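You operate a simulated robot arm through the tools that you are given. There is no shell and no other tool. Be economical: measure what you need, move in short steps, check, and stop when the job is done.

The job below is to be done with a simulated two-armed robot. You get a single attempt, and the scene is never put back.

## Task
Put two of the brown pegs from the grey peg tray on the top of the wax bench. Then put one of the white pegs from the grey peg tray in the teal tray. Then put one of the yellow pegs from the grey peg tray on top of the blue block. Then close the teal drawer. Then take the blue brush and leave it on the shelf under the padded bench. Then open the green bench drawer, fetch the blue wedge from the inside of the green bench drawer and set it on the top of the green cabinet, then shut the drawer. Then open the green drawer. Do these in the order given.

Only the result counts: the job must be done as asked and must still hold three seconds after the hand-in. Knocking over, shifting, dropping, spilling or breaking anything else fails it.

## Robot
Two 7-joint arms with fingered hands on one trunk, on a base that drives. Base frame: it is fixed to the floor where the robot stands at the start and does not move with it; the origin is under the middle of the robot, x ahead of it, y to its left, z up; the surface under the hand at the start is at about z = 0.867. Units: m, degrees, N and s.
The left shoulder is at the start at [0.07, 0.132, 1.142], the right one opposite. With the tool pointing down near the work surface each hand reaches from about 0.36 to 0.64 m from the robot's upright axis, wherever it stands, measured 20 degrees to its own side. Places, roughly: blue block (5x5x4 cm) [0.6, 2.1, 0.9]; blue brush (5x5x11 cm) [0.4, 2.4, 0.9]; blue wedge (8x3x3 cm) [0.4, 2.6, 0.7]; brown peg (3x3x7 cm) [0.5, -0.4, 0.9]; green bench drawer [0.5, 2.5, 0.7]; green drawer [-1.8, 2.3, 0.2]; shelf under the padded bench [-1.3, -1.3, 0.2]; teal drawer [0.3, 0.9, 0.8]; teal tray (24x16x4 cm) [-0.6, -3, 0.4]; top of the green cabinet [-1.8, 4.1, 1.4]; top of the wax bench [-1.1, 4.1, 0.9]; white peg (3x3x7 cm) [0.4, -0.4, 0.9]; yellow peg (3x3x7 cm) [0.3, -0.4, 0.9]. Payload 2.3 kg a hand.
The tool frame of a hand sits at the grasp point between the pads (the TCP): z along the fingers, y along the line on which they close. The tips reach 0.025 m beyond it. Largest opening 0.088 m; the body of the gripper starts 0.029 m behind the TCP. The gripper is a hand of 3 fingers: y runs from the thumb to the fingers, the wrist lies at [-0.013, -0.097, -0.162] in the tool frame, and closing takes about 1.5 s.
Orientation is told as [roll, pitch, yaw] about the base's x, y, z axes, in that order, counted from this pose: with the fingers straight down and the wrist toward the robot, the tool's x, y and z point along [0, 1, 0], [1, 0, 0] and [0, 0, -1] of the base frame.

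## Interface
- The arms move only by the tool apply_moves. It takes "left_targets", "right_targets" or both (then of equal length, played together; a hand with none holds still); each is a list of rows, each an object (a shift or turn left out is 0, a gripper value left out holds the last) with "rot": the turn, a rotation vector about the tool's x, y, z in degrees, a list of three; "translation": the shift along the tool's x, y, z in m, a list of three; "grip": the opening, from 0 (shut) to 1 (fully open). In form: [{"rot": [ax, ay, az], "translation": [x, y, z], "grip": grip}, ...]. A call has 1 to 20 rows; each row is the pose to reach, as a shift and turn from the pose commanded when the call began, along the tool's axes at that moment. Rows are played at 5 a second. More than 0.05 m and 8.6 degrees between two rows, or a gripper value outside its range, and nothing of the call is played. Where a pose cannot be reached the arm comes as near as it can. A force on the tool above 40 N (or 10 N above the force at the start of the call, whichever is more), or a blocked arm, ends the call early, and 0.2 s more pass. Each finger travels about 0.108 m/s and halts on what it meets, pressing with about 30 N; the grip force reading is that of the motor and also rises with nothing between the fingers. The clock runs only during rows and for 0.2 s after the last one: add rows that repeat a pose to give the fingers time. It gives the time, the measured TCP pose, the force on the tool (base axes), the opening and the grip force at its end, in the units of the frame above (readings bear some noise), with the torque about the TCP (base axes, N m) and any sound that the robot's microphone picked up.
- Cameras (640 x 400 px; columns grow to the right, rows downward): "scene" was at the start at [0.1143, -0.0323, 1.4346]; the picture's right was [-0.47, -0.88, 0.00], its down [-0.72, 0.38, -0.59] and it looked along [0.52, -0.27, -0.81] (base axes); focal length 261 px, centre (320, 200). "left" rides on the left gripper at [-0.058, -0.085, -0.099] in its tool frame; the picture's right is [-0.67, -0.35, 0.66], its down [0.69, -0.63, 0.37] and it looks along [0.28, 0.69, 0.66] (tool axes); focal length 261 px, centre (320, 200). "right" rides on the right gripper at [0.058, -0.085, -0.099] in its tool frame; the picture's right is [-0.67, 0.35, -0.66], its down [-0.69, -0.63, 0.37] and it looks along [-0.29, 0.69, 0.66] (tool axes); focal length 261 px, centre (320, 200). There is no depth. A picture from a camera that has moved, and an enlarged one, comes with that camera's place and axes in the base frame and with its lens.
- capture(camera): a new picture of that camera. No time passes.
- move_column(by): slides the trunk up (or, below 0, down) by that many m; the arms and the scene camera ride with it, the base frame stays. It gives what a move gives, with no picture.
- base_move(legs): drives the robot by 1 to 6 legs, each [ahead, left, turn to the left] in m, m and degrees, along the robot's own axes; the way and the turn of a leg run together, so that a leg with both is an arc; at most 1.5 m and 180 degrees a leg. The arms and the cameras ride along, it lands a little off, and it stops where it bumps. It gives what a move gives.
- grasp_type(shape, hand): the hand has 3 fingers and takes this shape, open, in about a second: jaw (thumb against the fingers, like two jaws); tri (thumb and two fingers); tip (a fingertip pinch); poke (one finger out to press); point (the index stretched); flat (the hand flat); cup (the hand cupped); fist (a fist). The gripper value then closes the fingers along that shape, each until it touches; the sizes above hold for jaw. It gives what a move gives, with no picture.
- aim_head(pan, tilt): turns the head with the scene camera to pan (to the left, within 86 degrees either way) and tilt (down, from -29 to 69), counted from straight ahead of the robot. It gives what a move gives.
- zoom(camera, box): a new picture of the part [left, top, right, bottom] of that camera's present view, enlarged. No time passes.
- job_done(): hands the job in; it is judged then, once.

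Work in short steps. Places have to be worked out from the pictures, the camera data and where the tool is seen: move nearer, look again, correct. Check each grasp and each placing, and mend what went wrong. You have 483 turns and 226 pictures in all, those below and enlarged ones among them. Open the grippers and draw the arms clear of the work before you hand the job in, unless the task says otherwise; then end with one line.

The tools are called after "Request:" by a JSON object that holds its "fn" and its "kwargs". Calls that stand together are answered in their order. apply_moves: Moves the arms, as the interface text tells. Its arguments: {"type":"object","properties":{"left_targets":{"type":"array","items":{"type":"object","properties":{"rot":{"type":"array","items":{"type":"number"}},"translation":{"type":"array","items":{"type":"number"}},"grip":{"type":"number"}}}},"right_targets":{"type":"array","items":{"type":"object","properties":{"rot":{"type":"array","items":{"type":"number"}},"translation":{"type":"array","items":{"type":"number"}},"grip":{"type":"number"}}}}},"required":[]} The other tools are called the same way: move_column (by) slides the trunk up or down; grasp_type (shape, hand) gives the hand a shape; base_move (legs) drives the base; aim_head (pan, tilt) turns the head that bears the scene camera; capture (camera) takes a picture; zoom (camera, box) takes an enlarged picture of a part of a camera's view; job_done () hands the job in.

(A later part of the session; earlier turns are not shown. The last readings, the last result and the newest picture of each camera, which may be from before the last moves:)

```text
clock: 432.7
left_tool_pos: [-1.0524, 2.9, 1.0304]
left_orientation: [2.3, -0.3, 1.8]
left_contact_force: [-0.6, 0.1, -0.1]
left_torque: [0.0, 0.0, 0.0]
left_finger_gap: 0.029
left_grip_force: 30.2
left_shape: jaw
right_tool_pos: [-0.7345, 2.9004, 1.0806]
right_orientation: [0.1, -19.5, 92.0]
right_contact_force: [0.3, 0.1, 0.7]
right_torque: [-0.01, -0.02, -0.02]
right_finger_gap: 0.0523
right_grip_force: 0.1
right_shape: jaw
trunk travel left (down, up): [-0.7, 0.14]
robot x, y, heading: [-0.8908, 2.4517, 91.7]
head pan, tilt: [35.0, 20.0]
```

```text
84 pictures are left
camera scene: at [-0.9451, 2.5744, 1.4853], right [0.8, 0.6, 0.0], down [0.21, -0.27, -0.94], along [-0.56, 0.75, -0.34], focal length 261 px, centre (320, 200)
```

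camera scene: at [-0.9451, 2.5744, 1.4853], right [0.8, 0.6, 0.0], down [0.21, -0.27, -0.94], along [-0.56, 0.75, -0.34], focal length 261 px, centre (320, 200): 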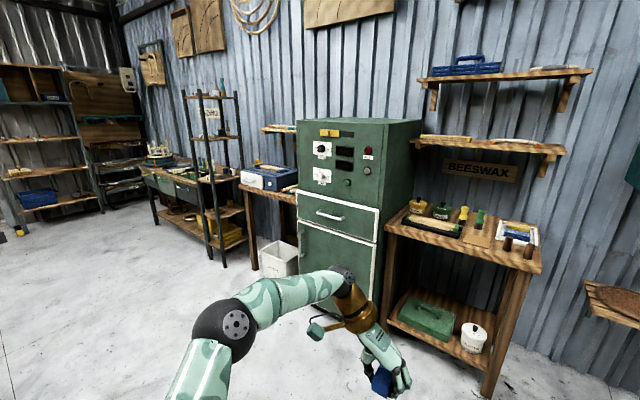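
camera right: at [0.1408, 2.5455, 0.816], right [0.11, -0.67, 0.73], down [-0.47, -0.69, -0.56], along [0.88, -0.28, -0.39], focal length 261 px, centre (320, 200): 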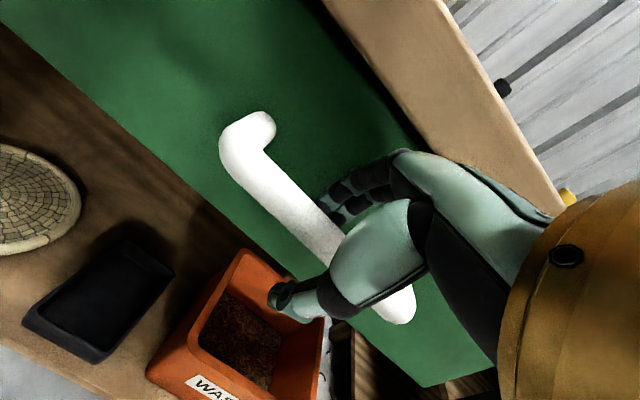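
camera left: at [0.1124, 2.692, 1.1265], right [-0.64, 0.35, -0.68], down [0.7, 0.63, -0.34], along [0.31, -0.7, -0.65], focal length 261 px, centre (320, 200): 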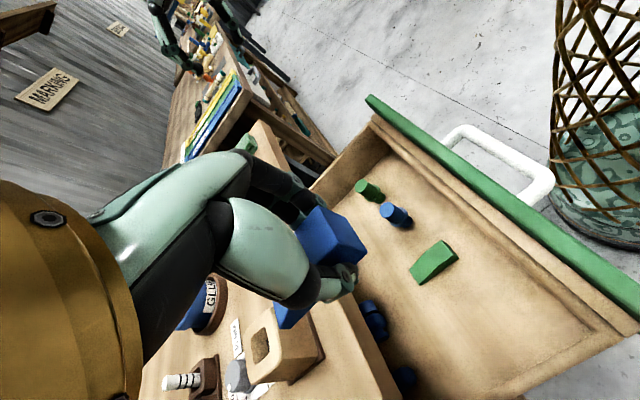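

The cabinet's front edge is at y≈3.85, spanning x≈-2.07..-1.49, with its top bare at z≈1.40. I'll raise the trunk fully and drive to (-1.62, 3.2).

Request:
{"fn": "move_column", "kwargs": {"by": 0.14}}

Request:
{"fn": "base_move", "kwargs": {"legs": [[0.72, 0, 0], [0, 0.73, -1.7]]}}

Request:
{"fn": "aim_head", "kwargs": {"pan": 10, "tilt": 15}}

Request:
{"fn": "capture", "kwargs": {"camera": "scene"}}

```text
clock: 434.4
left_tool_pos: [-1.052, 2.8998, 1.1717]
left_orientation: [2.2, -0.3, 1.8]
left_contact_force: [-0.6, -0.1, 0.2]
left_torque: [0.01, 0.01, -0.02]
left_finger_gap: 0.0292
left_grip_force: 29.5
left_shape: jaw
right_tool_pos: [-0.7356, 2.9, 1.222]
right_orientation: [0.1, -19.5, 92.0]
right_contact_force: [1.1, 0.6, 0.2]
right_torque: [-0.02, -0.02, 0.02]
right_finger_gap: 0.0525
right_grip_force: 0.1
right_shape: jaw
trunk travel left (down, up): [-0.84, 0.0]
robot x, y, heading: [-0.8855, 2.4441, 92.0]
head pan, tilt: [35.0, 20.0]
```

```text
clock: 441.9
left_tool_pos: [-1.7786, 3.624, 1.1712]
left_orientation: [2.2, -0.2, -0.8]
left_contact_force: [-0.6, -0.8, -0.2]
left_torque: [-0.02, -0.01, 0.01]
left_finger_gap: 0.0292
left_grip_force: 30.5
left_shape: jaw
right_tool_pos: [-1.4616, 3.6099, 1.2207]
right_orientation: [0.3, -19.5, 89.5]
right_contact_force: [-0.7, -0.3, -0.2]
right_torque: [-0.02, -0.01, 0.01]
right_finger_gap: 0.0529
right_grip_force: 0.3
right_shape: jaw
trunk travel left (down, up): [-0.84, 0.0]
robot x, y, heading: [-1.6354, 3.1654, 89.7]
head pan, tilt: [35.0, 20.0]
```

```text
clock: 442.8
left_tool_pos: [-1.7806, 3.6223, 1.1704]
left_orientation: [2.1, -0.4, -0.9]
left_contact_force: [-0.4, -1.1, -0.8]
left_torque: [0.0, -0.02, -0.02]
left_finger_gap: 0.0288
left_grip_force: 30.3
left_shape: jaw
right_tool_pos: [-1.4632, 3.6104, 1.2215]
right_orientation: [0.0, -19.4, 89.4]
right_contact_force: [0.0, -0.6, 1.0]
right_torque: [0.0, -0.01, 0.0]
right_finger_gap: 0.0527
right_grip_force: 0.0
right_shape: jaw
trunk travel left (down, up): [-0.84, 0.0]
robot x, y, heading: [-1.6357, 3.1655, 89.2]
head pan, tilt: [10.0, 15.0]
```

```text
83 pictures are left
camera scene: at [-1.6508, 3.309, 1.6335], right [0.99, 0.16, 0.0], down [0.04, -0.26, -0.97], along [-0.16, 0.95, -0.26], focal length 261 px, centre (320, 200)
```

scene: 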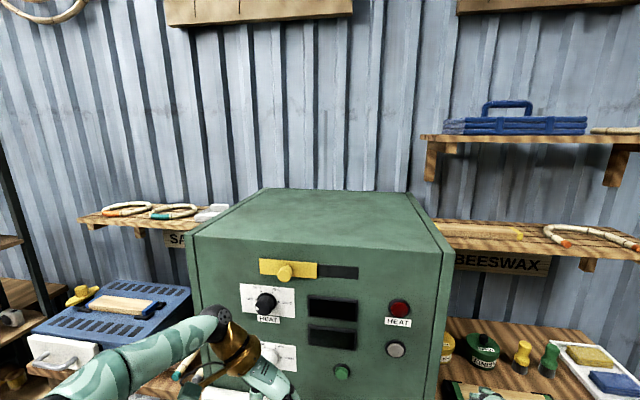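

The cabinet top is at z≈1.404 with its front edge at y≈3.79, x -2.02..-1.47. I'll raise the left hand in front of it and see how high it gets.

Request:
{"fn": "apply_moves", "kwargs": {"left_targets": [{"translation": [0, 0, -0.04]}, {"translation": [0, 0, -0.08]}, {"translation": [0, 0, -0.12]}, {"translation": [0, 0, -0.16]}, {"translation": [0, 0, -0.2]}, {"translation": [0, 0, -0.24]}, {"translation": [0, 0, -0.28]}, {"translation": [0, 0, -0.31]}, {"translation": [0, 0, -0.31]}]}}

```text
clock: 444.8
left_tool_pos: [-1.7673, 3.5601, 1.4]
left_orientation: [2.4, -0.3, -0.8]
left_contact_force: [0.1, -0.1, -0.7]
left_torque: [0.01, 0.01, 0.01]
left_finger_gap: 0.0292
left_grip_force: 30.1
left_shape: jaw
left hand out of reach, approached as far as the arm can: row 4, 5, 6, 7, 8, 9
right_tool_pos: [-1.4642, 3.6076, 1.2228]
right_orientation: [0.1, -19.7, 89.4]
right_contact_force: [-0.1, -0.2, 0.1]
right_torque: [0.02, 0.0, 0.0]
right_finger_gap: 0.0526
right_grip_force: 0.2
right_shape: jaw
trunk travel left (down, up): [-0.84, 0.0]
robot x, y, heading: [-1.6378, 3.1664, 89.3]
head pan, tilt: [10.0, 15.0]
```

It only reaches z 1.40 in this wrist attitude. I'll lower, turn the wrist back behind the hand (yaw +90) and pitch it 20°, which lowers the wrist, then raise again.

Request:
{"fn": "apply_moves", "kwargs": {"left_targets": [{"translation": [0, 0, 0.04]}, {"translation": [0, 0, 0.08]}, {"translation": [0, 0, 0.12]}, {"translation": [0, 0, 0.16]}, {"translation": [0, 0, 0.2]}, {"translation": [0, 0, 0.2]}]}}

Request:
{"fn": "apply_moves", "kwargs": {"left_targets": [{"rot": [0, 0, -8]}, {"rot": [0, 0, -16]}, {"rot": [0, 0, -24]}, {"rot": [0, 0, -32]}, {"rot": [0, 0, -40]}, {"rot": [0, 0, -48]}, {"rot": [0, 0, -56]}, {"rot": [0, 0, -64]}, {"rot": [0, 0, -72]}, {"rot": [0, 0, -80]}, {"rot": [0, 0, -88]}, {"rot": [0, 0, -90]}, {"rot": [0, 0, -90]}]}}

Request:
{"fn": "apply_moves", "kwargs": {"left_targets": [{"rot": [-7, 0, 0], "translation": [0, 0, -0.03]}, {"rot": [-14, 0, 0], "translation": [0, 0, -0.06]}, {"rot": [-20, 0, 0], "translation": [0, 0, -0.09]}, {"rot": [-20, 0, 0], "translation": [0, 0, -0.13]}, {"rot": [-20, 0, 0], "translation": [0, 0, -0.17]}, {"rot": [-20, 0, 0], "translation": [0, 0, -0.2]}, {"rot": [-20, 0, 0], "translation": [0, 0, -0.2]}]}}

Request:
{"fn": "capture", "kwargs": {"camera": "left"}}

```text
clock: 446.2
left_tool_pos: [-1.7667, 3.5667, 1.197]
left_orientation: [2.3, -0.3, -0.7]
left_contact_force: [-0.2, 0.4, -0.2]
left_torque: [0.02, 0.0, -0.04]
left_finger_gap: 0.0289
left_grip_force: 30.1
left_shape: jaw
right_tool_pos: [-1.4637, 3.6112, 1.222]
right_orientation: [0.1, -19.5, 89.4]
right_contact_force: [-0.3, -0.3, 0.1]
right_torque: [-0.02, -0.04, -0.02]
right_finger_gap: 0.0524
right_grip_force: 0.0
right_shape: jaw
trunk travel left (down, up): [-0.84, 0.0]
robot x, y, heading: [-1.6371, 3.1622, 89.7]
head pan, tilt: [10.0, 15.0]
```

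```text
clock: 449.0
left_tool_pos: [-1.7686, 3.5684, 1.1974]
left_orientation: [-0.3, -2.2, 89.3]
left_contact_force: [-0.2, -0.1, 0.1]
left_torque: [0.0, 0.01, -0.01]
left_finger_gap: 0.0288
left_grip_force: 30.3
left_shape: jaw
right_tool_pos: [-1.463, 3.6097, 1.2215]
right_orientation: [0.1, -19.5, 89.5]
right_contact_force: [0.1, -0.1, 0.1]
right_torque: [0.04, 0.0, 0.01]
right_finger_gap: 0.0526
right_grip_force: 0.1
right_shape: jaw
trunk travel left (down, up): [-0.84, 0.0]
robot x, y, heading: [-1.6335, 3.1685, 89.7]
head pan, tilt: [10.0, 15.0]
```

```text
clock: 450.6
left_tool_pos: [-1.768, 3.5579, 1.3993]
left_orientation: [-0.3, -22.1, 89.3]
left_contact_force: [0.1, 0.5, -0.4]
left_torque: [-0.03, 0.02, -0.01]
left_finger_gap: 0.0289
left_grip_force: 29.7
left_shape: jaw
left hand out of reach, approached as far as the arm can: row 1
right_tool_pos: [-1.4619, 3.6094, 1.2206]
right_orientation: [0.2, -19.5, 89.4]
right_contact_force: [0.2, -0.3, -0.9]
right_torque: [0.01, -0.02, 0.02]
right_finger_gap: 0.0523
right_grip_force: 0.1
right_shape: jaw
trunk travel left (down, up): [-0.84, 0.0]
robot x, y, heading: [-1.6359, 3.1624, 89.2]
head pan, tilt: [10.0, 15.0]
```

```text
82 pictures are left
camera left: at [-1.7122, 3.4408, 1.4582], right [0.67, -0.08, -0.74], down [-0.69, -0.44, -0.58], along [-0.27, 0.9, -0.35], focal length 261 px, centre (320, 200)
```

left: 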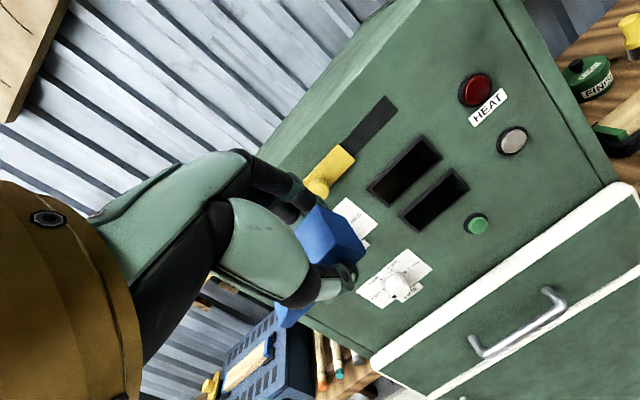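

It's at z 1.40 with room to spare. I'll raise another 8.5 cm.

Request:
{"fn": "apply_moves", "kwargs": {"left_targets": [{"translation": [0, 0.016, -0.04]}, {"translation": [0, 0.032, -0.079]}, {"translation": [0, 0.04, -0.085]}, {"translation": [0, 0.04, -0.085]}]}}

```text
clock: 451.6
left_tool_pos: [-1.7685, 3.5642, 1.4918]
left_orientation: [-0.3, -22.2, 89.3]
left_contact_force: [-0.1, 0.7, -0.5]
left_torque: [-0.02, -0.03, -0.01]
left_finger_gap: 0.0284
left_grip_force: 30.3
left_shape: jaw
right_tool_pos: [-1.4629, 3.6099, 1.2213]
right_orientation: [0.1, -19.4, 89.4]
right_contact_force: [-0.2, 0.2, 1.1]
right_torque: [0.03, 0.0, 0.01]
right_finger_gap: 0.0526
right_grip_force: 0.0
right_shape: jaw
trunk travel left (down, up): [-0.84, 0.0]
robot x, y, heading: [-1.6362, 3.1639, 89.6]
head pan, tilt: [10.0, 15.0]
```

High enough. Before driving in I'll swing the right hand 0.13 m to the right so it passes beside the cabinet.

Request:
{"fn": "apply_moves", "kwargs": {"right_targets": [{"translation": [-0.04, 0, 0]}, {"translation": [-0.08, 0, 0]}, {"translation": [-0.12, 0, 0]}, {"translation": [-0.14, 0, 0]}, {"translation": [-0.14, 0, 0]}]}}

Request:
{"fn": "base_move", "kwargs": {"legs": [[0.23, 0, 0]]}}

Request:
{"fn": "capture", "kwargs": {"camera": "scene"}}

```text
clock: 452.8
left_tool_pos: [-1.7676, 3.5632, 1.4919]
left_orientation: [-0.3, -22.2, 89.3]
left_contact_force: [-0.4, 0.9, 0.3]
left_torque: [0.0, -0.01, -0.01]
left_finger_gap: 0.0284
left_grip_force: 30.0
left_shape: jaw
right_tool_pos: [-1.3242, 3.6091, 1.2202]
right_orientation: [0.1, -19.5, 89.4]
right_contact_force: [0.1, -0.8, 1.0]
right_torque: [0.03, 0.01, 0.03]
right_finger_gap: 0.0523
right_grip_force: 0.1
right_shape: jaw
trunk travel left (down, up): [-0.84, 0.0]
robot x, y, heading: [-1.632, 3.166, 89.3]
head pan, tilt: [10.0, 15.0]
```

```text
clock: 454.5
left_tool_pos: [-1.7638, 3.7855, 1.4926]
left_orientation: [-0.4, -22.6, 89.1]
left_contact_force: [0.4, 0.3, 0.4]
left_torque: [0.0, 0.01, 0.01]
left_finger_gap: 0.0284
left_grip_force: 30.3
left_shape: jaw
right_tool_pos: [-1.3193, 3.8316, 1.2221]
right_orientation: [0.1, -19.7, 89.0]
right_contact_force: [-0.2, 0.7, -0.1]
right_torque: [0.03, 0.0, 0.0]
right_finger_gap: 0.0526
right_grip_force: 0.1
right_shape: jaw
trunk travel left (down, up): [-0.84, 0.0]
robot x, y, heading: [-1.6332, 3.3904, 89.3]
head pan, tilt: [10.0, 15.0]
```

```text
81 pictures are left
camera scene: at [-1.6465, 3.5303, 1.6341], right [0.99, 0.16, 0.0], down [0.04, -0.25, -0.97], along [-0.15, 0.95, -0.26], focal length 261 px, centre (320, 200)
```

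scene: 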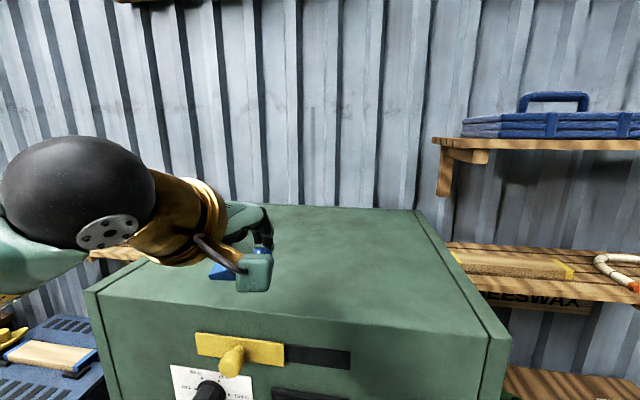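

The front edge is at y≈3.81. I'll extend the arm 0.13 m forward over the top.

Request:
{"fn": "apply_moves", "kwargs": {"left_targets": [{"translation": [0, 0.035, 0.014]}, {"translation": [0, 0.07, 0.028]}, {"translation": [0, 0.1, 0.042]}, {"translation": [0, 0.12, 0.052]}, {"translation": [0, 0.12, 0.052]}]}}

Request:
{"fn": "capture", "kwargs": {"camera": "left"}}

```text
clock: 455.7
left_tool_pos: [-1.7607, 3.9202, 1.4848]
left_orientation: [-0.3, -22.2, 88.9]
left_contact_force: [0.2, 0.2, 0.2]
left_torque: [0.03, -0.02, 0.04]
left_finger_gap: 0.0284
left_grip_force: 30.0
left_shape: jaw
left hand out of reach, approached as far as the arm can: row 4, 5
right_tool_pos: [-1.3188, 3.8346, 1.2206]
right_orientation: [0.2, -19.5, 89.2]
right_contact_force: [-0.1, 0.5, -0.7]
right_torque: [-0.04, -0.02, 0.0]
right_finger_gap: 0.0525
right_grip_force: 0.1
right_shape: jaw
trunk travel left (down, up): [-0.84, 0.0]
robot x, y, heading: [-1.6306, 3.3907, 88.9]
head pan, tilt: [10.0, 15.0]
```

```text
80 pictures are left
camera left: at [-1.7051, 3.8037, 1.5446], right [0.67, -0.09, -0.74], down [-0.69, -0.43, -0.58], along [-0.27, 0.9, -0.35], focal length 261 px, centre (320, 200)
```

left: 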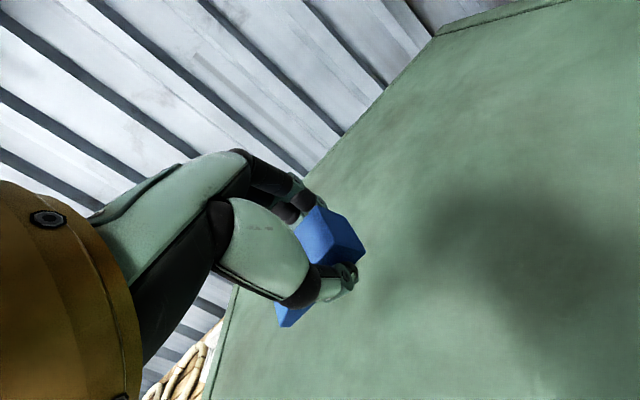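

Over the top now. I'll lower 4 cm while taking most of the tilt out.

Request:
{"fn": "apply_moves", "kwargs": {"left_targets": [{"translation": [0, -0.005, 0.01], "rot": [5, 0, 0]}, {"translation": [0, -0.01, 0.02], "rot": [10, 0, 0]}, {"translation": [0, -0.013, 0.03], "rot": [15, 0, 0]}, {"translation": [0, -0.013, 0.033], "rot": [17, 0, 0]}, {"translation": [0, -0.013, 0.033], "rot": [17, 0, 0]}]}}

Request:
{"fn": "capture", "kwargs": {"camera": "left"}}

```text
clock: 456.9
left_tool_pos: [-1.7591, 3.8927, 1.4332]
left_orientation: [-0.4, -5.2, 89.0]
left_contact_force: [0.5, -0.3, -0.5]
left_torque: [0.0, 0.0, 0.03]
left_finger_gap: 0.0282
left_grip_force: 30.2
left_shape: jaw
left hand out of reach, approached as far as the arm can: row 1, 2, 3, 4, 5
right_tool_pos: [-1.3202, 3.8358, 1.2195]
right_orientation: [0.1, -19.6, 89.1]
right_contact_force: [-0.5, -0.3, -1.0]
right_torque: [0.01, 0.03, 0.01]
right_finger_gap: 0.0526
right_grip_force: 0.0
right_shape: jaw
trunk travel left (down, up): [-0.84, 0.0]
robot x, y, heading: [-1.6362, 3.3898, 89.4]
head pan, tilt: [10.0, 15.0]
```

```text
79 pictures are left
camera left: at [-1.704, 3.7997, 1.524], right [0.67, -0.3, -0.68], down [-0.69, -0.58, -0.42], along [-0.27, 0.76, -0.6], focal length 261 px, centre (320, 200)
```

left: 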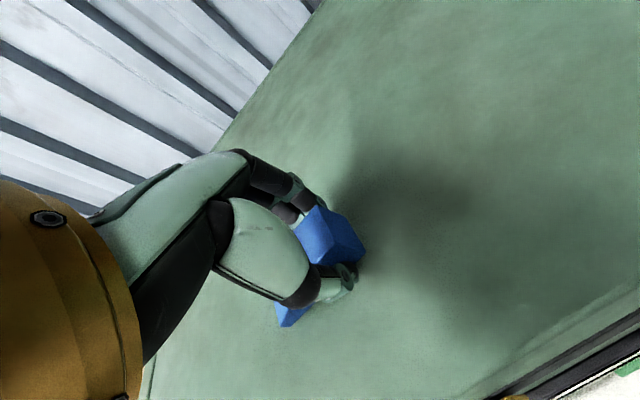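

Tilt is only 5° now and the wedge is just above the surface. I'll lower to contact.

Request:
{"fn": "apply_moves", "kwargs": {"left_targets": [{"translation": [0, 0, 0.004]}, {"translation": [0, 0, 0.008]}, {"translation": [0, 0, 0.012]}, {"translation": [0, 0, 0.012]}]}}

```text
clock: 457.9
left_tool_pos: [-1.7594, 3.8917, 1.4248]
left_orientation: [-0.3, -5.6, 88.9]
left_contact_force: [-0.4, 1.3, 12.9]
left_torque: [-0.17, 0.08, -0.01]
left_finger_gap: 0.0287
left_grip_force: 30.5
left_shape: jaw
right_tool_pos: [-1.3192, 3.8342, 1.2207]
right_orientation: [0.0, -19.6, 89.1]
right_contact_force: [-0.6, 0.3, -0.4]
right_torque: [0.01, 0.05, -0.01]
right_finger_gap: 0.0526
right_grip_force: 0.0
right_shape: jaw
trunk travel left (down, up): [-0.84, 0.0]
robot x, y, heading: [-1.6294, 3.3902, 89.1]
head pan, tilt: [10.0, 15.0]
```

Contact (13 N). I'll release, rise and pull back.

Request:
{"fn": "apply_moves", "kwargs": {"left_targets": [{"translation": [0, 0, -0.002], "grip": 0.4}, {"translation": [0, 0, -0.003], "grip": 0.55}, {"translation": [0, 0, -0.004], "grip": 0.65}, {"translation": [0, 0, -0.004]}, {"translation": [0, 0, -0.004]}, {"translation": [0, 0, -0.02]}, {"translation": [0, -0.01, -0.04], "rot": [-5, 0, 0]}, {"translation": [0, -0.03, -0.06], "rot": [-10, 0, 0]}, {"translation": [0, -0.06, -0.07], "rot": [-15, 0, 0]}, {"translation": [0, -0.1, -0.08], "rot": [-17, 0, 0]}, {"translation": [0, -0.12, -0.08], "rot": [-17, 0, 0]}]}}

Request:
{"fn": "capture", "kwargs": {"camera": "left"}}

```text
clock: 460.3
left_tool_pos: [-1.7681, 3.7664, 1.4945]
left_orientation: [-0.4, -22.3, 89.1]
left_contact_force: [0.6, -0.5, 0.2]
left_torque: [0.01, 0.0, -0.01]
left_finger_gap: 0.0568
left_grip_force: 0.0
left_shape: jaw
left hand out of reach, approached as far as the arm can: row 6
right_tool_pos: [-1.318, 3.8333, 1.2198]
right_orientation: [0.0, -19.6, 89.1]
right_contact_force: [0.6, -0.3, -0.1]
right_torque: [0.02, 0.05, 0.0]
right_finger_gap: 0.0528
right_grip_force: 0.0
right_shape: jaw
trunk travel left (down, up): [-0.84, 0.0]
robot x, y, heading: [-1.6317, 3.3904, 89.3]
head pan, tilt: [10.0, 15.0]
```

```text
78 pictures are left
camera left: at [-1.7124, 3.6487, 1.5526], right [0.67, -0.09, -0.73], down [-0.69, -0.43, -0.58], along [-0.27, 0.9, -0.35], focal length 261 px, centre (320, 200)
```

left: 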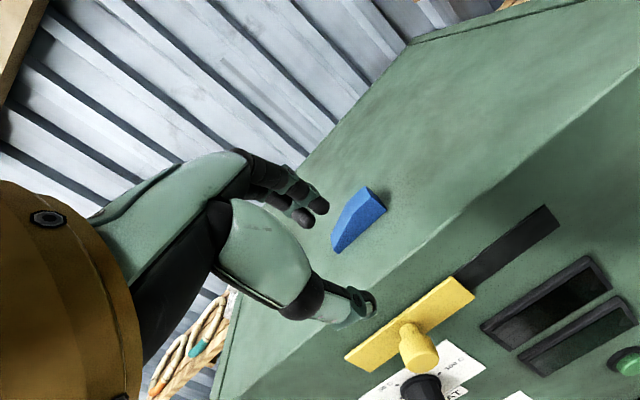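

The wedge rests on the cabinet top. Now to shut the green bench drawer: back off, lower the trunk, and return in front of it with the right hand shut.

Request:
{"fn": "base_move", "kwargs": {"legs": [[-0.55, 0, 0]]}}

Request:
{"fn": "apply_moves", "kwargs": {"left_targets": [{"translation": [0, 0, 0.04], "rot": [5, 0, 0]}, {"translation": [0, 0, 0.08], "rot": [10, 0, 0]}, {"translation": [0, 0, 0.12], "rot": [15, 0, 0]}, {"translation": [0, 0, 0.16], "rot": [20, 0, 0]}, {"translation": [0, 0, 0.2], "rot": [22, 0, 0]}, {"translation": [0, 0, 0.24], "rot": [22, 0, 0]}, {"translation": [0, 0, 0.24], "rot": [22, 0, 0]}], "right_targets": [{"rot": [5, 0, 0], "grip": 0.3}, {"rot": [10, 0, 0], "translation": [0.03, 0, 0], "grip": 0.0}, {"rot": [15, 0, 0], "translation": [0.06, 0, 0]}, {"rot": [19.5, 0, 0], "translation": [0.08, 0, 0]}, {"rot": [19.5, 0, 0], "translation": [0.1, 0, 0]}, {"rot": [19.5, 0, 0], "translation": [0.12, 0, 0.02]}, {"rot": [19.5, 0, 0], "translation": [0.12, 0, 0.02]}]}}

Request:
{"fn": "move_column", "kwargs": {"by": -0.39}}

Request:
{"fn": "base_move", "kwargs": {"legs": [[-0.2, -0.95, 0], [0, 0, -90]]}}

Request:
{"fn": "aim_head", "kwargs": {"pan": 0, "tilt": 40}}

Request:
{"fn": "capture", "kwargs": {"camera": "scene"}}

```text
clock: 463.5
left_tool_pos: [-1.7777, 3.2105, 1.4934]
left_orientation: [-0.3, -22.1, 89.8]
left_contact_force: [0.9, 0.0, 0.1]
left_torque: [-0.03, 0.0, 0.01]
left_finger_gap: 0.0566
left_grip_force: 0.0
left_shape: jaw
right_tool_pos: [-1.3295, 3.2845, 1.2196]
right_orientation: [0.1, -19.3, 89.8]
right_contact_force: [0.1, -0.2, 0.2]
right_torque: [-0.02, 0.01, 0.02]
right_finger_gap: 0.0527
right_grip_force: 0.1
right_shape: jaw
trunk travel left (down, up): [-0.84, 0.0]
robot x, y, heading: [-1.6354, 2.8353, 89.8]
head pan, tilt: [10.0, 15.0]
```

```text
clock: 465.1
left_tool_pos: [-1.7732, 3.3008, 1.2717]
left_orientation: [-0.2, -0.2, 89.6]
left_contact_force: [-0.5, 0.8, 0.6]
left_torque: [-0.02, 0.01, 0.0]
left_finger_gap: 0.0568
left_grip_force: 0.0
left_shape: jaw
right_tool_pos: [-1.4478, 3.2895, 1.2004]
right_orientation: [0.1, -0.1, 89.8]
right_contact_force: [0.2, 0.2, -0.4]
right_torque: [-0.01, 0.02, -0.02]
right_finger_gap: 0.0001
right_grip_force: 29.8
right_shape: jaw
trunk travel left (down, up): [-0.84, 0.0]
robot x, y, heading: [-1.636, 2.8357, 89.6]
head pan, tilt: [10.0, 15.0]
```

```text
clock: 468.9
left_tool_pos: [-1.7725, 3.3003, 0.8814]
left_orientation: [-0.3, -0.1, 89.6]
left_contact_force: [0.2, -0.3, 0.5]
left_torque: [-0.02, 0.0, 0.02]
left_finger_gap: 0.057
left_grip_force: 0.0
left_shape: jaw
right_tool_pos: [-1.4482, 3.2899, 0.8113]
right_orientation: [0.1, 0.1, 89.8]
right_contact_force: [-0.1, 0.2, -0.4]
right_torque: [0.02, 0.0, 0.0]
right_finger_gap: 0.0
right_grip_force: 30.2
right_shape: jaw
trunk travel left (down, up): [-0.45, 0.39]
robot x, y, heading: [-1.636, 2.8351, 89.8]
head pan, tilt: [10.0, 15.0]
```

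```text
clock: 477.9
left_tool_pos: [-0.2061, 2.7446, 0.8826]
left_orientation: [-0.3, -0.2, -2.6]
left_contact_force: [0.7, 0.4, 0.3]
left_torque: [0.01, -0.02, 0.01]
left_finger_gap: 0.0568
left_grip_force: 0.0
left_shape: jaw
right_tool_pos: [-0.2269, 2.421, 0.8104]
right_orientation: [0.1, 0.0, -2.3]
right_contact_force: [0.3, 0.3, 0.1]
right_torque: [-0.02, 0.02, 0.0]
right_finger_gap: 0.0001
right_grip_force: 29.5
right_shape: jaw
trunk travel left (down, up): [-0.45, 0.39]
robot x, y, heading: [-0.6745, 2.6273, -2.3]
head pan, tilt: [10.0, 15.0]
```

```text
clock: 478.8
left_tool_pos: [-0.2057, 2.7441, 0.8819]
left_orientation: [-0.3, -0.2, -2.5]
left_contact_force: [0.6, -0.6, -0.2]
left_torque: [0.0, 0.0, -0.02]
left_finger_gap: 0.0567
left_grip_force: 0.0
left_shape: jaw
right_tool_pos: [-0.2269, 2.4205, 0.8096]
right_orientation: [0.1, 0.0, -2.3]
right_contact_force: [0.1, -0.1, -0.2]
right_torque: [0.01, -0.01, 0.02]
right_finger_gap: 0.0
right_grip_force: 29.9
right_shape: jaw
trunk travel left (down, up): [-0.45, 0.39]
robot x, y, heading: [-0.6759, 2.6242, -2.2]
head pan, tilt: [0.0, 40.0]
```

```text
77 pictures are left
camera scene: at [-0.5411, 2.6224, 1.2041], right [-0.04, -1.0, 0.0], down [-0.64, 0.03, -0.77], along [0.77, -0.03, -0.64], focal length 261 px, centre (320, 200)
```

scene: 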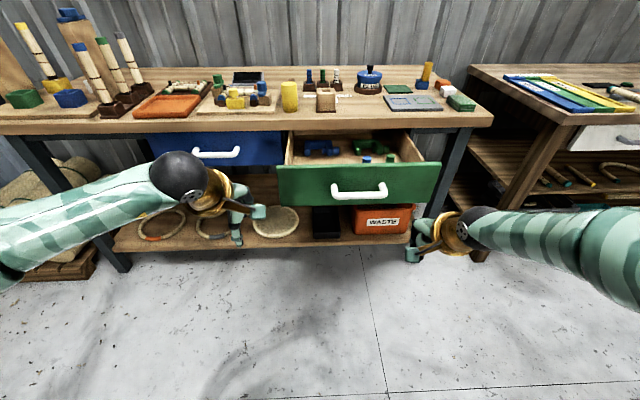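

The drawer's handle is still at (0.03, 2.487, 0.75). I'll raise and tuck the left hand, set the closed right hand at handle height, and square up.

Request:
{"fn": "apply_moves", "kwargs": {"left_targets": [{"translation": [0, -0.02, -0.04]}, {"translation": [0, -0.04, -0.08]}, {"translation": [0, -0.06, -0.12]}, {"translation": [0, -0.06, -0.15]}, {"translation": [0, -0.06, -0.15]}], "right_targets": [{"translation": [0, 0, 0.02]}, {"translation": [0, 0, 0.04]}, {"translation": [0, 0, 0.06]}, {"translation": [0, 0, 0.065]}, {"translation": [0, 0, 0.065]}]}}

Request:
{"fn": "base_move", "kwargs": {"legs": [[0.1, 0.055, 2.3]]}}

Request:
{"fn": "capture", "kwargs": {"camera": "right"}}

```text
clock: 480.0
left_tool_pos: [-0.2679, 2.749, 1.0333]
left_orientation: [-0.3, -0.2, -2.5]
left_contact_force: [0.5, 0.7, 0.4]
left_torque: [-0.04, -0.01, -0.01]
left_finger_gap: 0.057
left_grip_force: 0.0
left_shape: jaw
right_tool_pos: [-0.2275, 2.4212, 0.7449]
right_orientation: [0.1, 0.0, -2.2]
right_contact_force: [-0.4, -0.3, -0.1]
right_torque: [-0.01, -0.01, -0.02]
right_finger_gap: 0.0
right_grip_force: 30.3
right_shape: jaw
trunk travel left (down, up): [-0.45, 0.39]
robot x, y, heading: [-0.6798, 2.6238, -2.3]
head pan, tilt: [0.0, 40.0]
```

```text
clock: 481.2
left_tool_pos: [-0.1723, 2.8174, 1.0328]
left_orientation: [-0.3, -0.3, 0.0]
left_contact_force: [-0.6, 0.4, -0.1]
left_torque: [-0.02, -0.02, 0.0]
left_finger_gap: 0.0569
left_grip_force: 0.1
left_shape: jaw
right_tool_pos: [-0.1185, 2.4917, 0.7449]
right_orientation: [0.1, -0.1, 0.2]
right_contact_force: [-0.2, -0.6, -0.4]
right_torque: [0.0, -0.02, -0.02]
right_finger_gap: 0.0004
right_grip_force: 29.9
right_shape: jaw
trunk travel left (down, up): [-0.45, 0.39]
robot x, y, heading: [-0.5758, 2.6774, 0.2]
head pan, tilt: [0.0, 40.0]
```

```text
76 pictures are left
camera right: at [-0.2025, 2.5494, 0.8448], right [0.35, -0.67, 0.65], down [-0.63, -0.69, -0.37], along [0.7, -0.28, -0.66], focal length 261 px, centre (320, 200)
```

right: 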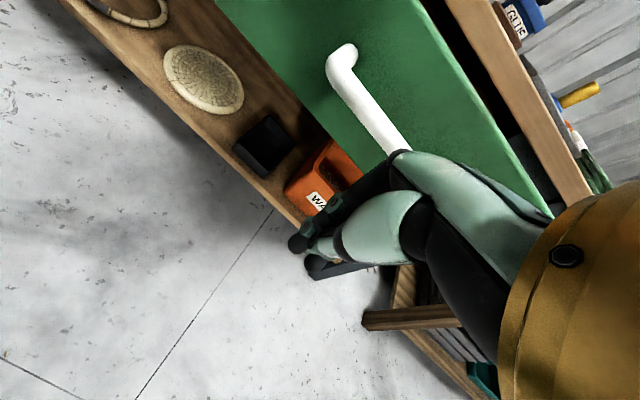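

Aligned with the handle. I'll drive forward 0.30 m, pushing the drawer in.

Request:
{"fn": "base_move", "kwargs": {"legs": [[0.3, 0, 0]]}}

Request:
{"fn": "capture", "kwargs": {"camera": "scene"}}

```text
clock: 483.2
left_tool_pos: [0.1272, 2.8119, 1.0316]
left_orientation: [-0.4, -0.2, -0.8]
left_contact_force: [0.1, -0.3, -0.9]
left_torque: [0.02, -0.01, 0.0]
left_finger_gap: 0.057
left_grip_force: 0.0
left_shape: jaw
right_tool_pos: [0.1773, 2.4839, 0.7455]
right_orientation: [0.1, 0.0, -0.5]
right_contact_force: [0.3, 0.7, -0.1]
right_torque: [0.04, 0.0, 0.03]
right_finger_gap: 0.0
right_grip_force: 29.8
right_shape: jaw
trunk travel left (down, up): [-0.45, 0.39]
robot x, y, heading: [-0.2757, 2.679, -0.3]
head pan, tilt: [0.0, 40.0]
```

```text
75 pictures are left
camera scene: at [-0.1426, 2.6768, 1.204], right [-0.01, -1.0, 0.0], down [-0.64, 0.01, -0.77], along [0.77, -0.01, -0.64], focal length 261 px, centre (320, 200)
```

scene: 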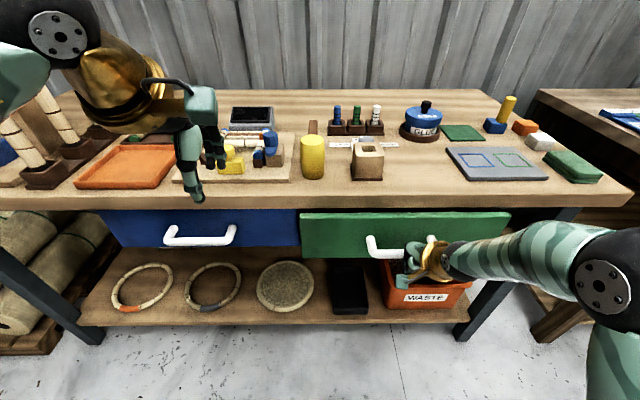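

Nearly in. I'll finish with the arm in small steps.

Request:
{"fn": "apply_moves", "kwargs": {"right_targets": [{"translation": [0, 0.015, 0]}, {"translation": [0, 0.03, 0]}, {"translation": [0, 0.045, 0]}, {"translation": [0, 0.055, 0]}, {"translation": [0, 0.065, 0]}, {"translation": [0, 0.075, 0]}, {"translation": [0, 0.085, 0]}]}}

Request:
{"fn": "capture", "kwargs": {"camera": "scene"}}

```text
clock: 484.6
left_tool_pos: [0.1151, 2.8112, 1.0369]
left_orientation: [-0.4, -1.0, -1.0]
left_contact_force: [0.4, -0.2, 0.3]
left_torque: [-0.02, 0.01, 0.0]
left_finger_gap: 0.0568
left_grip_force: 0.1
left_shape: jaw
right_tool_pos: [0.2342, 2.4837, 0.7546]
right_orientation: [-0.1, -0.6, -0.9]
right_contact_force: [-26.4, 1.3, 21.8]
right_torque: [-0.22, -0.38, -0.17]
right_finger_gap: 0.0
right_grip_force: 29.7
right_shape: jaw
trunk travel left (down, up): [-0.45, 0.39]
robot x, y, heading: [-0.2793, 2.6794, -0.6]
head pan, tilt: [0.0, 40.0]
stopped in row 6 (right hand): the force on the tool passed its limit at 45 N (the readings are from after the stop); the commanded pose is now the measured one
```

```text
74 pictures are left
camera scene: at [-0.1578, 2.6792, 1.206], right [-0.01, -1.0, 0.0], down [-0.63, 0.01, -0.77], along [0.77, -0.01, -0.63], focal length 261 px, centre (320, 200)
```

scene: 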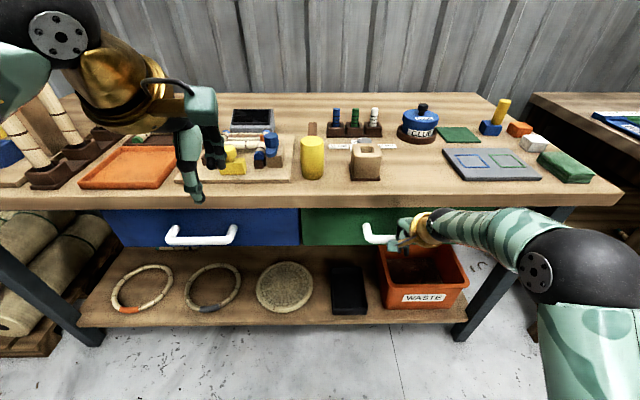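

The drawer is flush with the blue one again and hard at its stop. I'll withdraw, back off, and turn to find the low green drawer near (-1.8, 2.3).

Request:
{"fn": "apply_moves", "kwargs": {"right_targets": [{"translation": [0, -0.03, 0]}, {"translation": [0, -0.07, 0]}, {"translation": [0, -0.1, 0]}, {"translation": [0, -0.1, 0]}]}}

Request:
{"fn": "base_move", "kwargs": {"legs": [[-0.45, 0, 0]]}}

Request:
{"fn": "zoom", "kwargs": {"camera": "scene", "box": [100, 60, 540, 335]}}

Request:
{"fn": "base_move", "kwargs": {"legs": [[0, 0, 180]]}}

Request:
{"fn": "aim_head", "kwargs": {"pan": 10, "tilt": 35}}

Request:
{"fn": "capture", "kwargs": {"camera": "scene"}}

```text
clock: 485.6
left_tool_pos: [0.1264, 2.8102, 1.0331]
left_orientation: [-0.3, -0.1, -1.0]
left_contact_force: [0.4, -0.1, 0.6]
left_torque: [0.01, 0.0, -0.04]
left_finger_gap: 0.0568
left_grip_force: 0.1
left_shape: jaw
right_tool_pos: [0.1426, 2.4838, 0.7469]
right_orientation: [0.0, 0.1, -0.7]
right_contact_force: [-0.5, -0.2, 1.0]
right_torque: [-0.03, -0.02, 0.01]
right_finger_gap: 0.0
right_grip_force: 30.2
right_shape: jaw
trunk travel left (down, up): [-0.45, 0.39]
robot x, y, heading: [-0.2774, 2.6767, -0.4]
head pan, tilt: [0.0, 40.0]
```

```text
clock: 488.3
left_tool_pos: [-0.3305, 2.8162, 1.0321]
left_orientation: [-0.4, -0.2, -0.9]
left_contact_force: [-0.4, 0.2, 0.2]
left_torque: [-0.01, 0.01, 0.01]
left_finger_gap: 0.0568
left_grip_force: 0.1
left_shape: jaw
right_tool_pos: [-0.316, 2.4907, 0.7478]
right_orientation: [0.1, 0.2, -0.6]
right_contact_force: [0.0, 0.1, 0.5]
right_torque: [-0.02, 0.0, 0.0]
right_finger_gap: 0.0002
right_grip_force: 30.3
right_shape: jaw
trunk travel left (down, up): [-0.45, 0.39]
robot x, y, heading: [-0.7339, 2.6807, -1.0]
head pan, tilt: [0.0, 40.0]
```

```text
1.45 times, centred on (320, 198) of scene
camera zoom: at [-0.6015, 2.6821, 1.204], right [-0.01, -1.0, 0.0], down [-0.64, 0.01, -0.77], along [0.77, -0.01, -0.64], focal length 380 px, centre (320, 204)
```

zoom: 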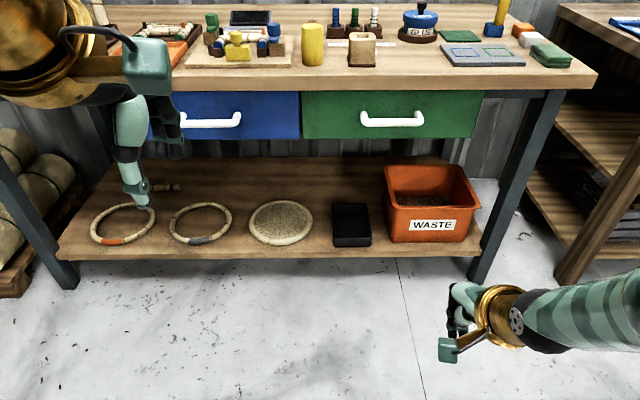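

```text
clock: 496.1
left_tool_pos: [-1.1384, 2.5408, 1.0318]
left_orientation: [-0.2, -0.2, -180.0]
left_contact_force: [-0.1, 2.0, 0.6]
left_torque: [0.0, -0.02, 0.0]
left_finger_gap: 0.0566
left_grip_force: 0.0
left_shape: jaw
right_tool_pos: [-1.1595, 2.8672, 0.7485]
right_orientation: [0.2, 0.0, -179.8]
right_contact_force: [0.0, -0.2, -0.1]
right_torque: [-0.02, 0.0, -0.01]
right_finger_gap: 0.0002
right_grip_force: 29.7
right_shape: jaw
trunk travel left (down, up): [-0.45, 0.39]
robot x, y, heading: [-0.7366, 2.6803, -179.9]
head pan, tilt: [0.0, 40.0]
```

```text
clock: 496.8
left_tool_pos: [-1.1369, 2.5415, 1.0332]
left_orientation: [-0.2, -0.2, -179.9]
left_contact_force: [-1.0, 0.8, -0.8]
left_torque: [-0.01, 0.03, 0.01]
left_finger_gap: 0.0571
left_grip_force: 0.1
left_shape: jaw
right_tool_pos: [-1.1593, 2.8656, 0.7484]
right_orientation: [0.1, 0.1, -179.7]
right_contact_force: [-0.6, 0.1, 0.4]
right_torque: [0.02, -0.05, 0.03]
right_finger_gap: 0.0
right_grip_force: 30.5
right_shape: jaw
trunk travel left (down, up): [-0.45, 0.39]
robot x, y, heading: [-0.7365, 2.6817, -179.5]
head pan, tilt: [10.0, 35.0]
```

```text
72 pictures are left
camera scene: at [-0.8737, 2.668, 1.2115], right [-0.18, 0.98, 0.0], down [0.56, 0.1, -0.82], along [-0.81, -0.15, -0.57], focal length 261 px, centre (320, 200)
```

scene: 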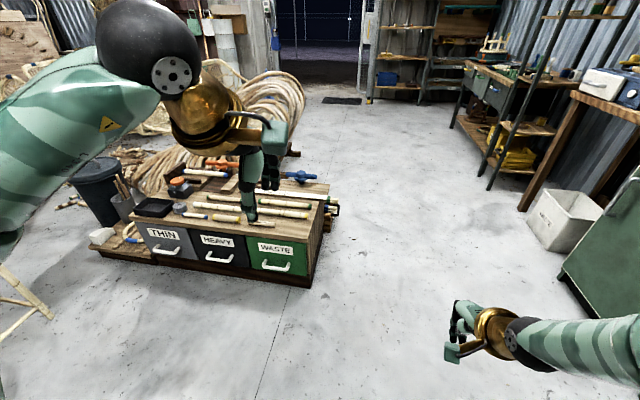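

The low cart has three drawers; the green "WASTE" one faces +x with its handle at about (-1.69, 2.30, 0.2). I'll move in front with the right hand, lower the trunk and look closer.

Request:
{"fn": "base_move", "kwargs": {"legs": [[0.2, 0.53, -0.5]]}}

Request:
{"fn": "move_column", "kwargs": {"by": -0.4}}

Request:
{"fn": "aim_head", "kwargs": {"pan": -5, "tilt": 35}}

Request:
{"fn": "capture", "kwargs": {"camera": "scene"}}

Request:
{"fn": "capture", "kwargs": {"camera": "right"}}

```text
clock: 500.1
left_tool_pos: [-1.3354, 2.0074, 1.0335]
left_orientation: [-0.3, -0.2, -179.6]
left_contact_force: [0.3, 0.8, -0.4]
left_torque: [0.01, -0.02, -0.01]
left_finger_gap: 0.0566
left_grip_force: 0.1
left_shape: jaw
right_tool_pos: [-1.3587, 2.3322, 0.7483]
right_orientation: [0.2, 0.1, -179.4]
right_contact_force: [0.3, -1.1, 0.1]
right_torque: [0.0, 0.0, -0.01]
right_finger_gap: 0.0
right_grip_force: 30.2
right_shape: jaw
trunk travel left (down, up): [-0.45, 0.39]
robot x, y, heading: [-0.9355, 2.1485, -179.6]
head pan, tilt: [10.0, 35.0]
```

```text
clock: 503.9
left_tool_pos: [-1.3354, 2.0079, 0.6338]
left_orientation: [-0.2, -0.3, -179.6]
left_contact_force: [-0.7, 0.6, -0.1]
left_torque: [0.0, 0.04, -0.03]
left_finger_gap: 0.0571
left_grip_force: 0.0
left_shape: jaw
right_tool_pos: [-1.3585, 2.3324, 0.3476]
right_orientation: [0.1, 0.0, -179.4]
right_contact_force: [0.3, -0.6, 0.3]
right_torque: [-0.01, -0.01, 0.01]
right_finger_gap: 0.0
right_grip_force: 30.4
right_shape: jaw
trunk travel left (down, up): [-0.05, 0.79]
robot x, y, heading: [-0.934, 2.1479, -179.5]
head pan, tilt: [10.0, 35.0]
```

```text
clock: 504.7
left_tool_pos: [-1.3351, 2.0066, 0.6324]
left_orientation: [-0.2, -0.2, -179.5]
left_contact_force: [-0.3, -0.7, 0.5]
left_torque: [0.02, -0.01, 0.0]
left_finger_gap: 0.0571
left_grip_force: 0.1
left_shape: jaw
right_tool_pos: [-1.3573, 2.3327, 0.3487]
right_orientation: [0.1, 0.2, -179.4]
right_contact_force: [0.1, -0.1, 0.3]
right_torque: [0.01, 0.03, 0.01]
right_finger_gap: 0.0
right_grip_force: 29.7
right_shape: jaw
trunk travel left (down, up): [-0.05, 0.79]
robot x, y, heading: [-0.9351, 2.1492, -179.5]
head pan, tilt: [-5.0, 35.0]
```

```text
71 pictures are left
camera scene: at [-1.0728, 2.1583, 0.8116], right [0.08, 1.0, 0.0], down [0.57, -0.04, -0.82], along [-0.82, 0.06, -0.57], focal length 261 px, centre (320, 200)
```

scene: 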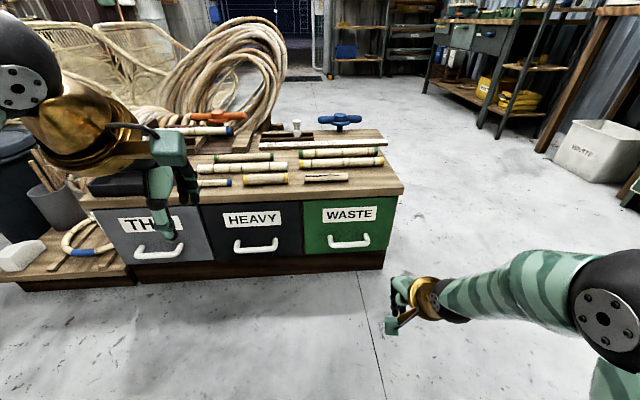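

```text
70 pictures are left
camera right: at [-1.2719, 2.2761, 0.4478], right [-0.36, 0.67, 0.65], down [0.62, 0.69, -0.37], along [-0.7, 0.28, -0.66], focal length 261 px, centre (320, 200)
```

right: 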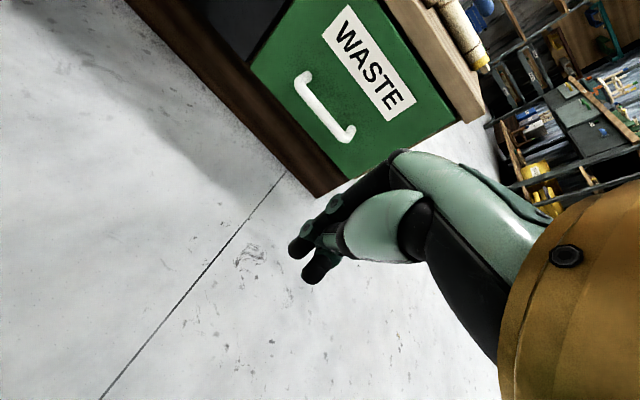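

The handle bar is at about (-1.665, 2.295, 0.225). I'll lower the trunk fully, tilt and open the right hand, and drive to within reach.

Request:
{"fn": "apply_moves", "kwargs": {"right_targets": [{"rot": [-5, 0, 0], "grip": 0.3, "translation": [0, 0, -0.01]}, {"rot": [-10, 0, 0], "grip": 0.55, "translation": [0, 0, -0.02]}, {"rot": [-15, 0, 0], "translation": [0, 0, -0.03]}, {"rot": [-20, 0, 0], "translation": [0, 0, -0.03]}, {"rot": [-20, 0, 0], "translation": [0, 0, -0.03]}], "left_targets": [{"translation": [0, 0, -0.03]}, {"translation": [0, 0, -0.06]}, {"translation": [0, 0, -0.08]}, {"translation": [0, 0, -0.08]}, {"translation": [0, 0, -0.08]}]}}

Request:
{"fn": "base_move", "kwargs": {"legs": [[0.2, 0.038, -0.3]]}}

Request:
{"fn": "capture", "kwargs": {"camera": "right"}}

```text
clock: 505.9
left_tool_pos: [-1.3356, 2.0071, 0.7022]
left_orientation: [-0.2, -0.3, -179.7]
left_contact_force: [0.2, -0.8, 0.2]
left_torque: [0.01, -0.01, 0.0]
left_finger_gap: 0.057
left_grip_force: 0.1
left_shape: jaw
left hand out of reach, approached as far as the arm can: row 3, 4, 5
right_tool_pos: [-1.3587, 2.3315, 0.3771]
right_orientation: [0.2, -19.9, -179.5]
right_contact_force: [-0.4, 1.1, 0.3]
right_torque: [0.02, 0.03, 0.0]
right_finger_gap: 0.0186
right_grip_force: 0.1
right_shape: jaw
trunk travel left (down, up): [-0.05, 0.79]
robot x, y, heading: [-0.9352, 2.1511, -179.7]
head pan, tilt: [-5.0, 35.0]
```

```text
clock: 507.5
left_tool_pos: [-1.5299, 1.969, 0.7019]
left_orientation: [-0.3, -0.2, -179.6]
left_contact_force: [-0.5, -0.3, -0.4]
left_torque: [0.02, -0.03, 0.01]
left_finger_gap: 0.0566
left_grip_force: 0.0
left_shape: jaw
right_tool_pos: [-1.5534, 2.2929, 0.3782]
right_orientation: [0.1, -19.9, -179.5]
right_contact_force: [0.6, 0.4, 0.8]
right_torque: [0.05, 0.03, -0.01]
right_finger_gap: 0.0481
right_grip_force: 0.0
right_shape: jaw
trunk travel left (down, up): [-0.05, 0.79]
robot x, y, heading: [-1.1302, 2.1113, -179.4]
head pan, tilt: [-5.0, 35.0]
```

```text
69 pictures are left
camera right: at [-1.4387, 2.2366, 0.4424], right [-0.11, 0.67, 0.73], down [0.46, 0.69, -0.56], along [-0.88, 0.28, -0.39], focal length 261 px, centre (320, 200)
```

right: 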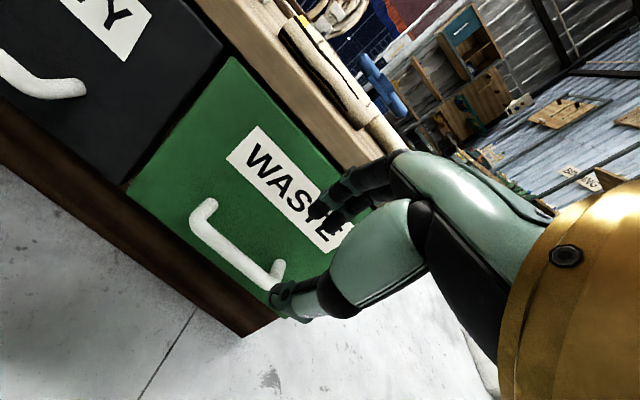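

The bar's best estimate is (-1.645, 2.298, 0.24). I'll move to a pre-grasp point 8 cm back along the tool axis and check.

Request:
{"fn": "apply_moves", "kwargs": {"right_targets": [{"translation": [-0.002, 0.02, 0.02]}, {"translation": [-0.005, 0.039, 0.04]}, {"translation": [-0.005, 0.039, 0.065]}, {"translation": [-0.005, 0.039, 0.085]}, {"translation": [-0.005, 0.039, 0.085]}]}}

Request:
{"fn": "capture", "kwargs": {"camera": "right"}}

Request:
{"fn": "capture", "kwargs": {"camera": "scene"}}

```text
clock: 508.7
left_tool_pos: [-1.5302, 1.9678, 0.7021]
left_orientation: [-0.2, -0.3, -179.7]
left_contact_force: [0.5, 0.4, 0.3]
left_torque: [-0.02, 0.0, 0.0]
left_finger_gap: 0.0571
left_grip_force: 0.0
left_shape: jaw
right_tool_pos: [-1.6174, 2.2961, 0.3098]
right_orientation: [0.2, -19.9, -179.6]
right_contact_force: [-0.2, 0.6, 0.1]
right_torque: [0.02, 0.0, 0.0]
right_finger_gap: 0.0477
right_grip_force: 0.1
right_shape: jaw
trunk travel left (down, up): [-0.05, 0.79]
robot x, y, heading: [-1.1316, 2.1129, -179.3]
head pan, tilt: [-5.0, 35.0]
```

```text
68 pictures are left
camera right: at [-1.5031, 2.2409, 0.3752], right [-0.11, 0.67, 0.73], down [0.46, 0.69, -0.56], along [-0.88, 0.28, -0.39], focal length 261 px, centre (320, 200)
```

right: 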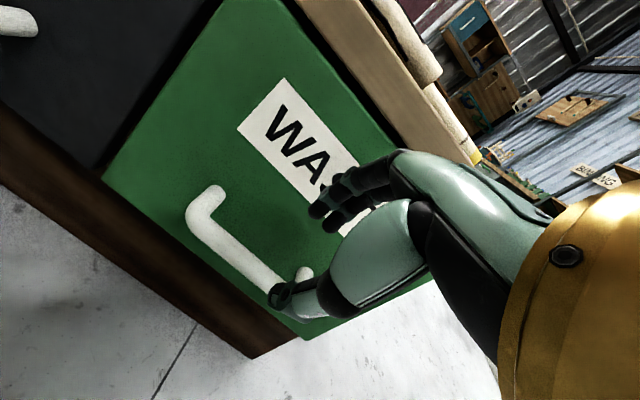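

```text
67 pictures are left
camera scene: at [-1.2676, 2.1196, 0.8115], right [0.08, 1.0, 0.0], down [0.57, -0.04, -0.82], along [-0.82, 0.06, -0.57], focal length 261 px, centre (320, 200)
```

scene: 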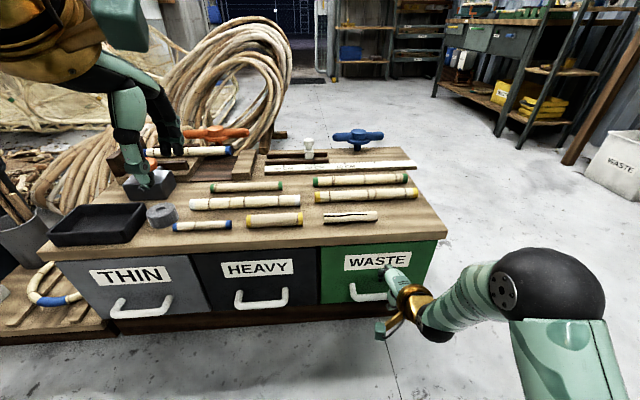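

Updated estimate: bar at (-1.668, 2.30, 0.215). I'll advance along the tool axis 0.10 m with an 8 mm forward shift, in small steps.

Request:
{"fn": "apply_moves", "kwargs": {"right_targets": [{"translation": [-0.003, 0.008, 0.02]}, {"translation": [-0.003, 0.008, 0.04]}, {"translation": [-0.003, 0.008, 0.06]}, {"translation": [-0.003, 0.008, 0.075]}, {"translation": [-0.003, 0.008, 0.09]}, {"translation": [-0.003, 0.008, 0.09]}]}}

Request:
{"fn": "capture", "kwargs": {"camera": "right"}}

Request:
{"fn": "zoom", "kwargs": {"camera": "scene", "box": [300, 230, 460, 340]}}

```text
clock: 510.1
left_tool_pos: [-1.5307, 1.9686, 0.7024]
left_orientation: [-0.3, -0.1, -179.5]
left_contact_force: [-0.1, 0.6, -1.0]
left_torque: [-0.03, 0.02, 0.0]
left_finger_gap: 0.0569
left_grip_force: 0.1
left_shape: jaw
right_tool_pos: [-1.6587, 2.2985, 0.2283]
right_orientation: [0.1, -19.9, -179.4]
right_contact_force: [-0.3, 0.0, 0.8]
right_torque: [0.0, -0.03, 0.0]
right_finger_gap: 0.0481
right_grip_force: 0.1
right_shape: jaw
trunk travel left (down, up): [-0.05, 0.79]
robot x, y, heading: [-1.1296, 2.1122, -179.5]
head pan, tilt: [-5.0, 35.0]
```

```text
66 pictures are left
camera right: at [-1.5437, 2.2427, 0.2936], right [-0.11, 0.67, 0.73], down [0.46, 0.69, -0.56], along [-0.88, 0.28, -0.39], focal length 261 px, centre (320, 200)
```

right: 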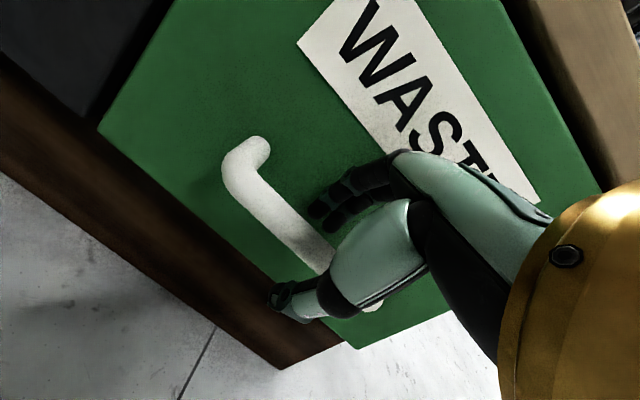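

```text
3.64 times, centred on (380, 285) of scene
camera zoom: at [-1.2676, 2.1196, 0.8115], right [0.08, 1.0, 0.0], down [0.57, -0.04, -0.82], along [-0.82, 0.06, -0.57], focal length 949 px, centre (102, -109)
```

zoom: 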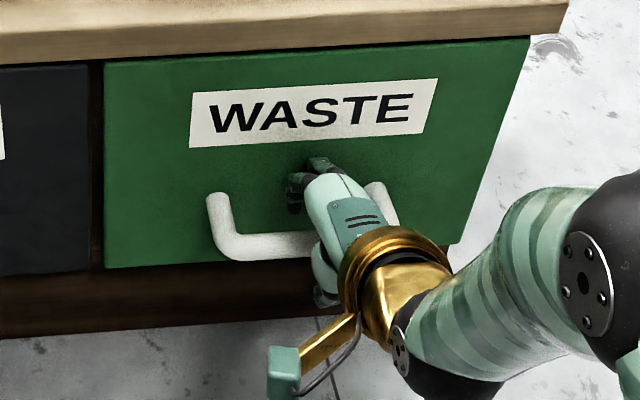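

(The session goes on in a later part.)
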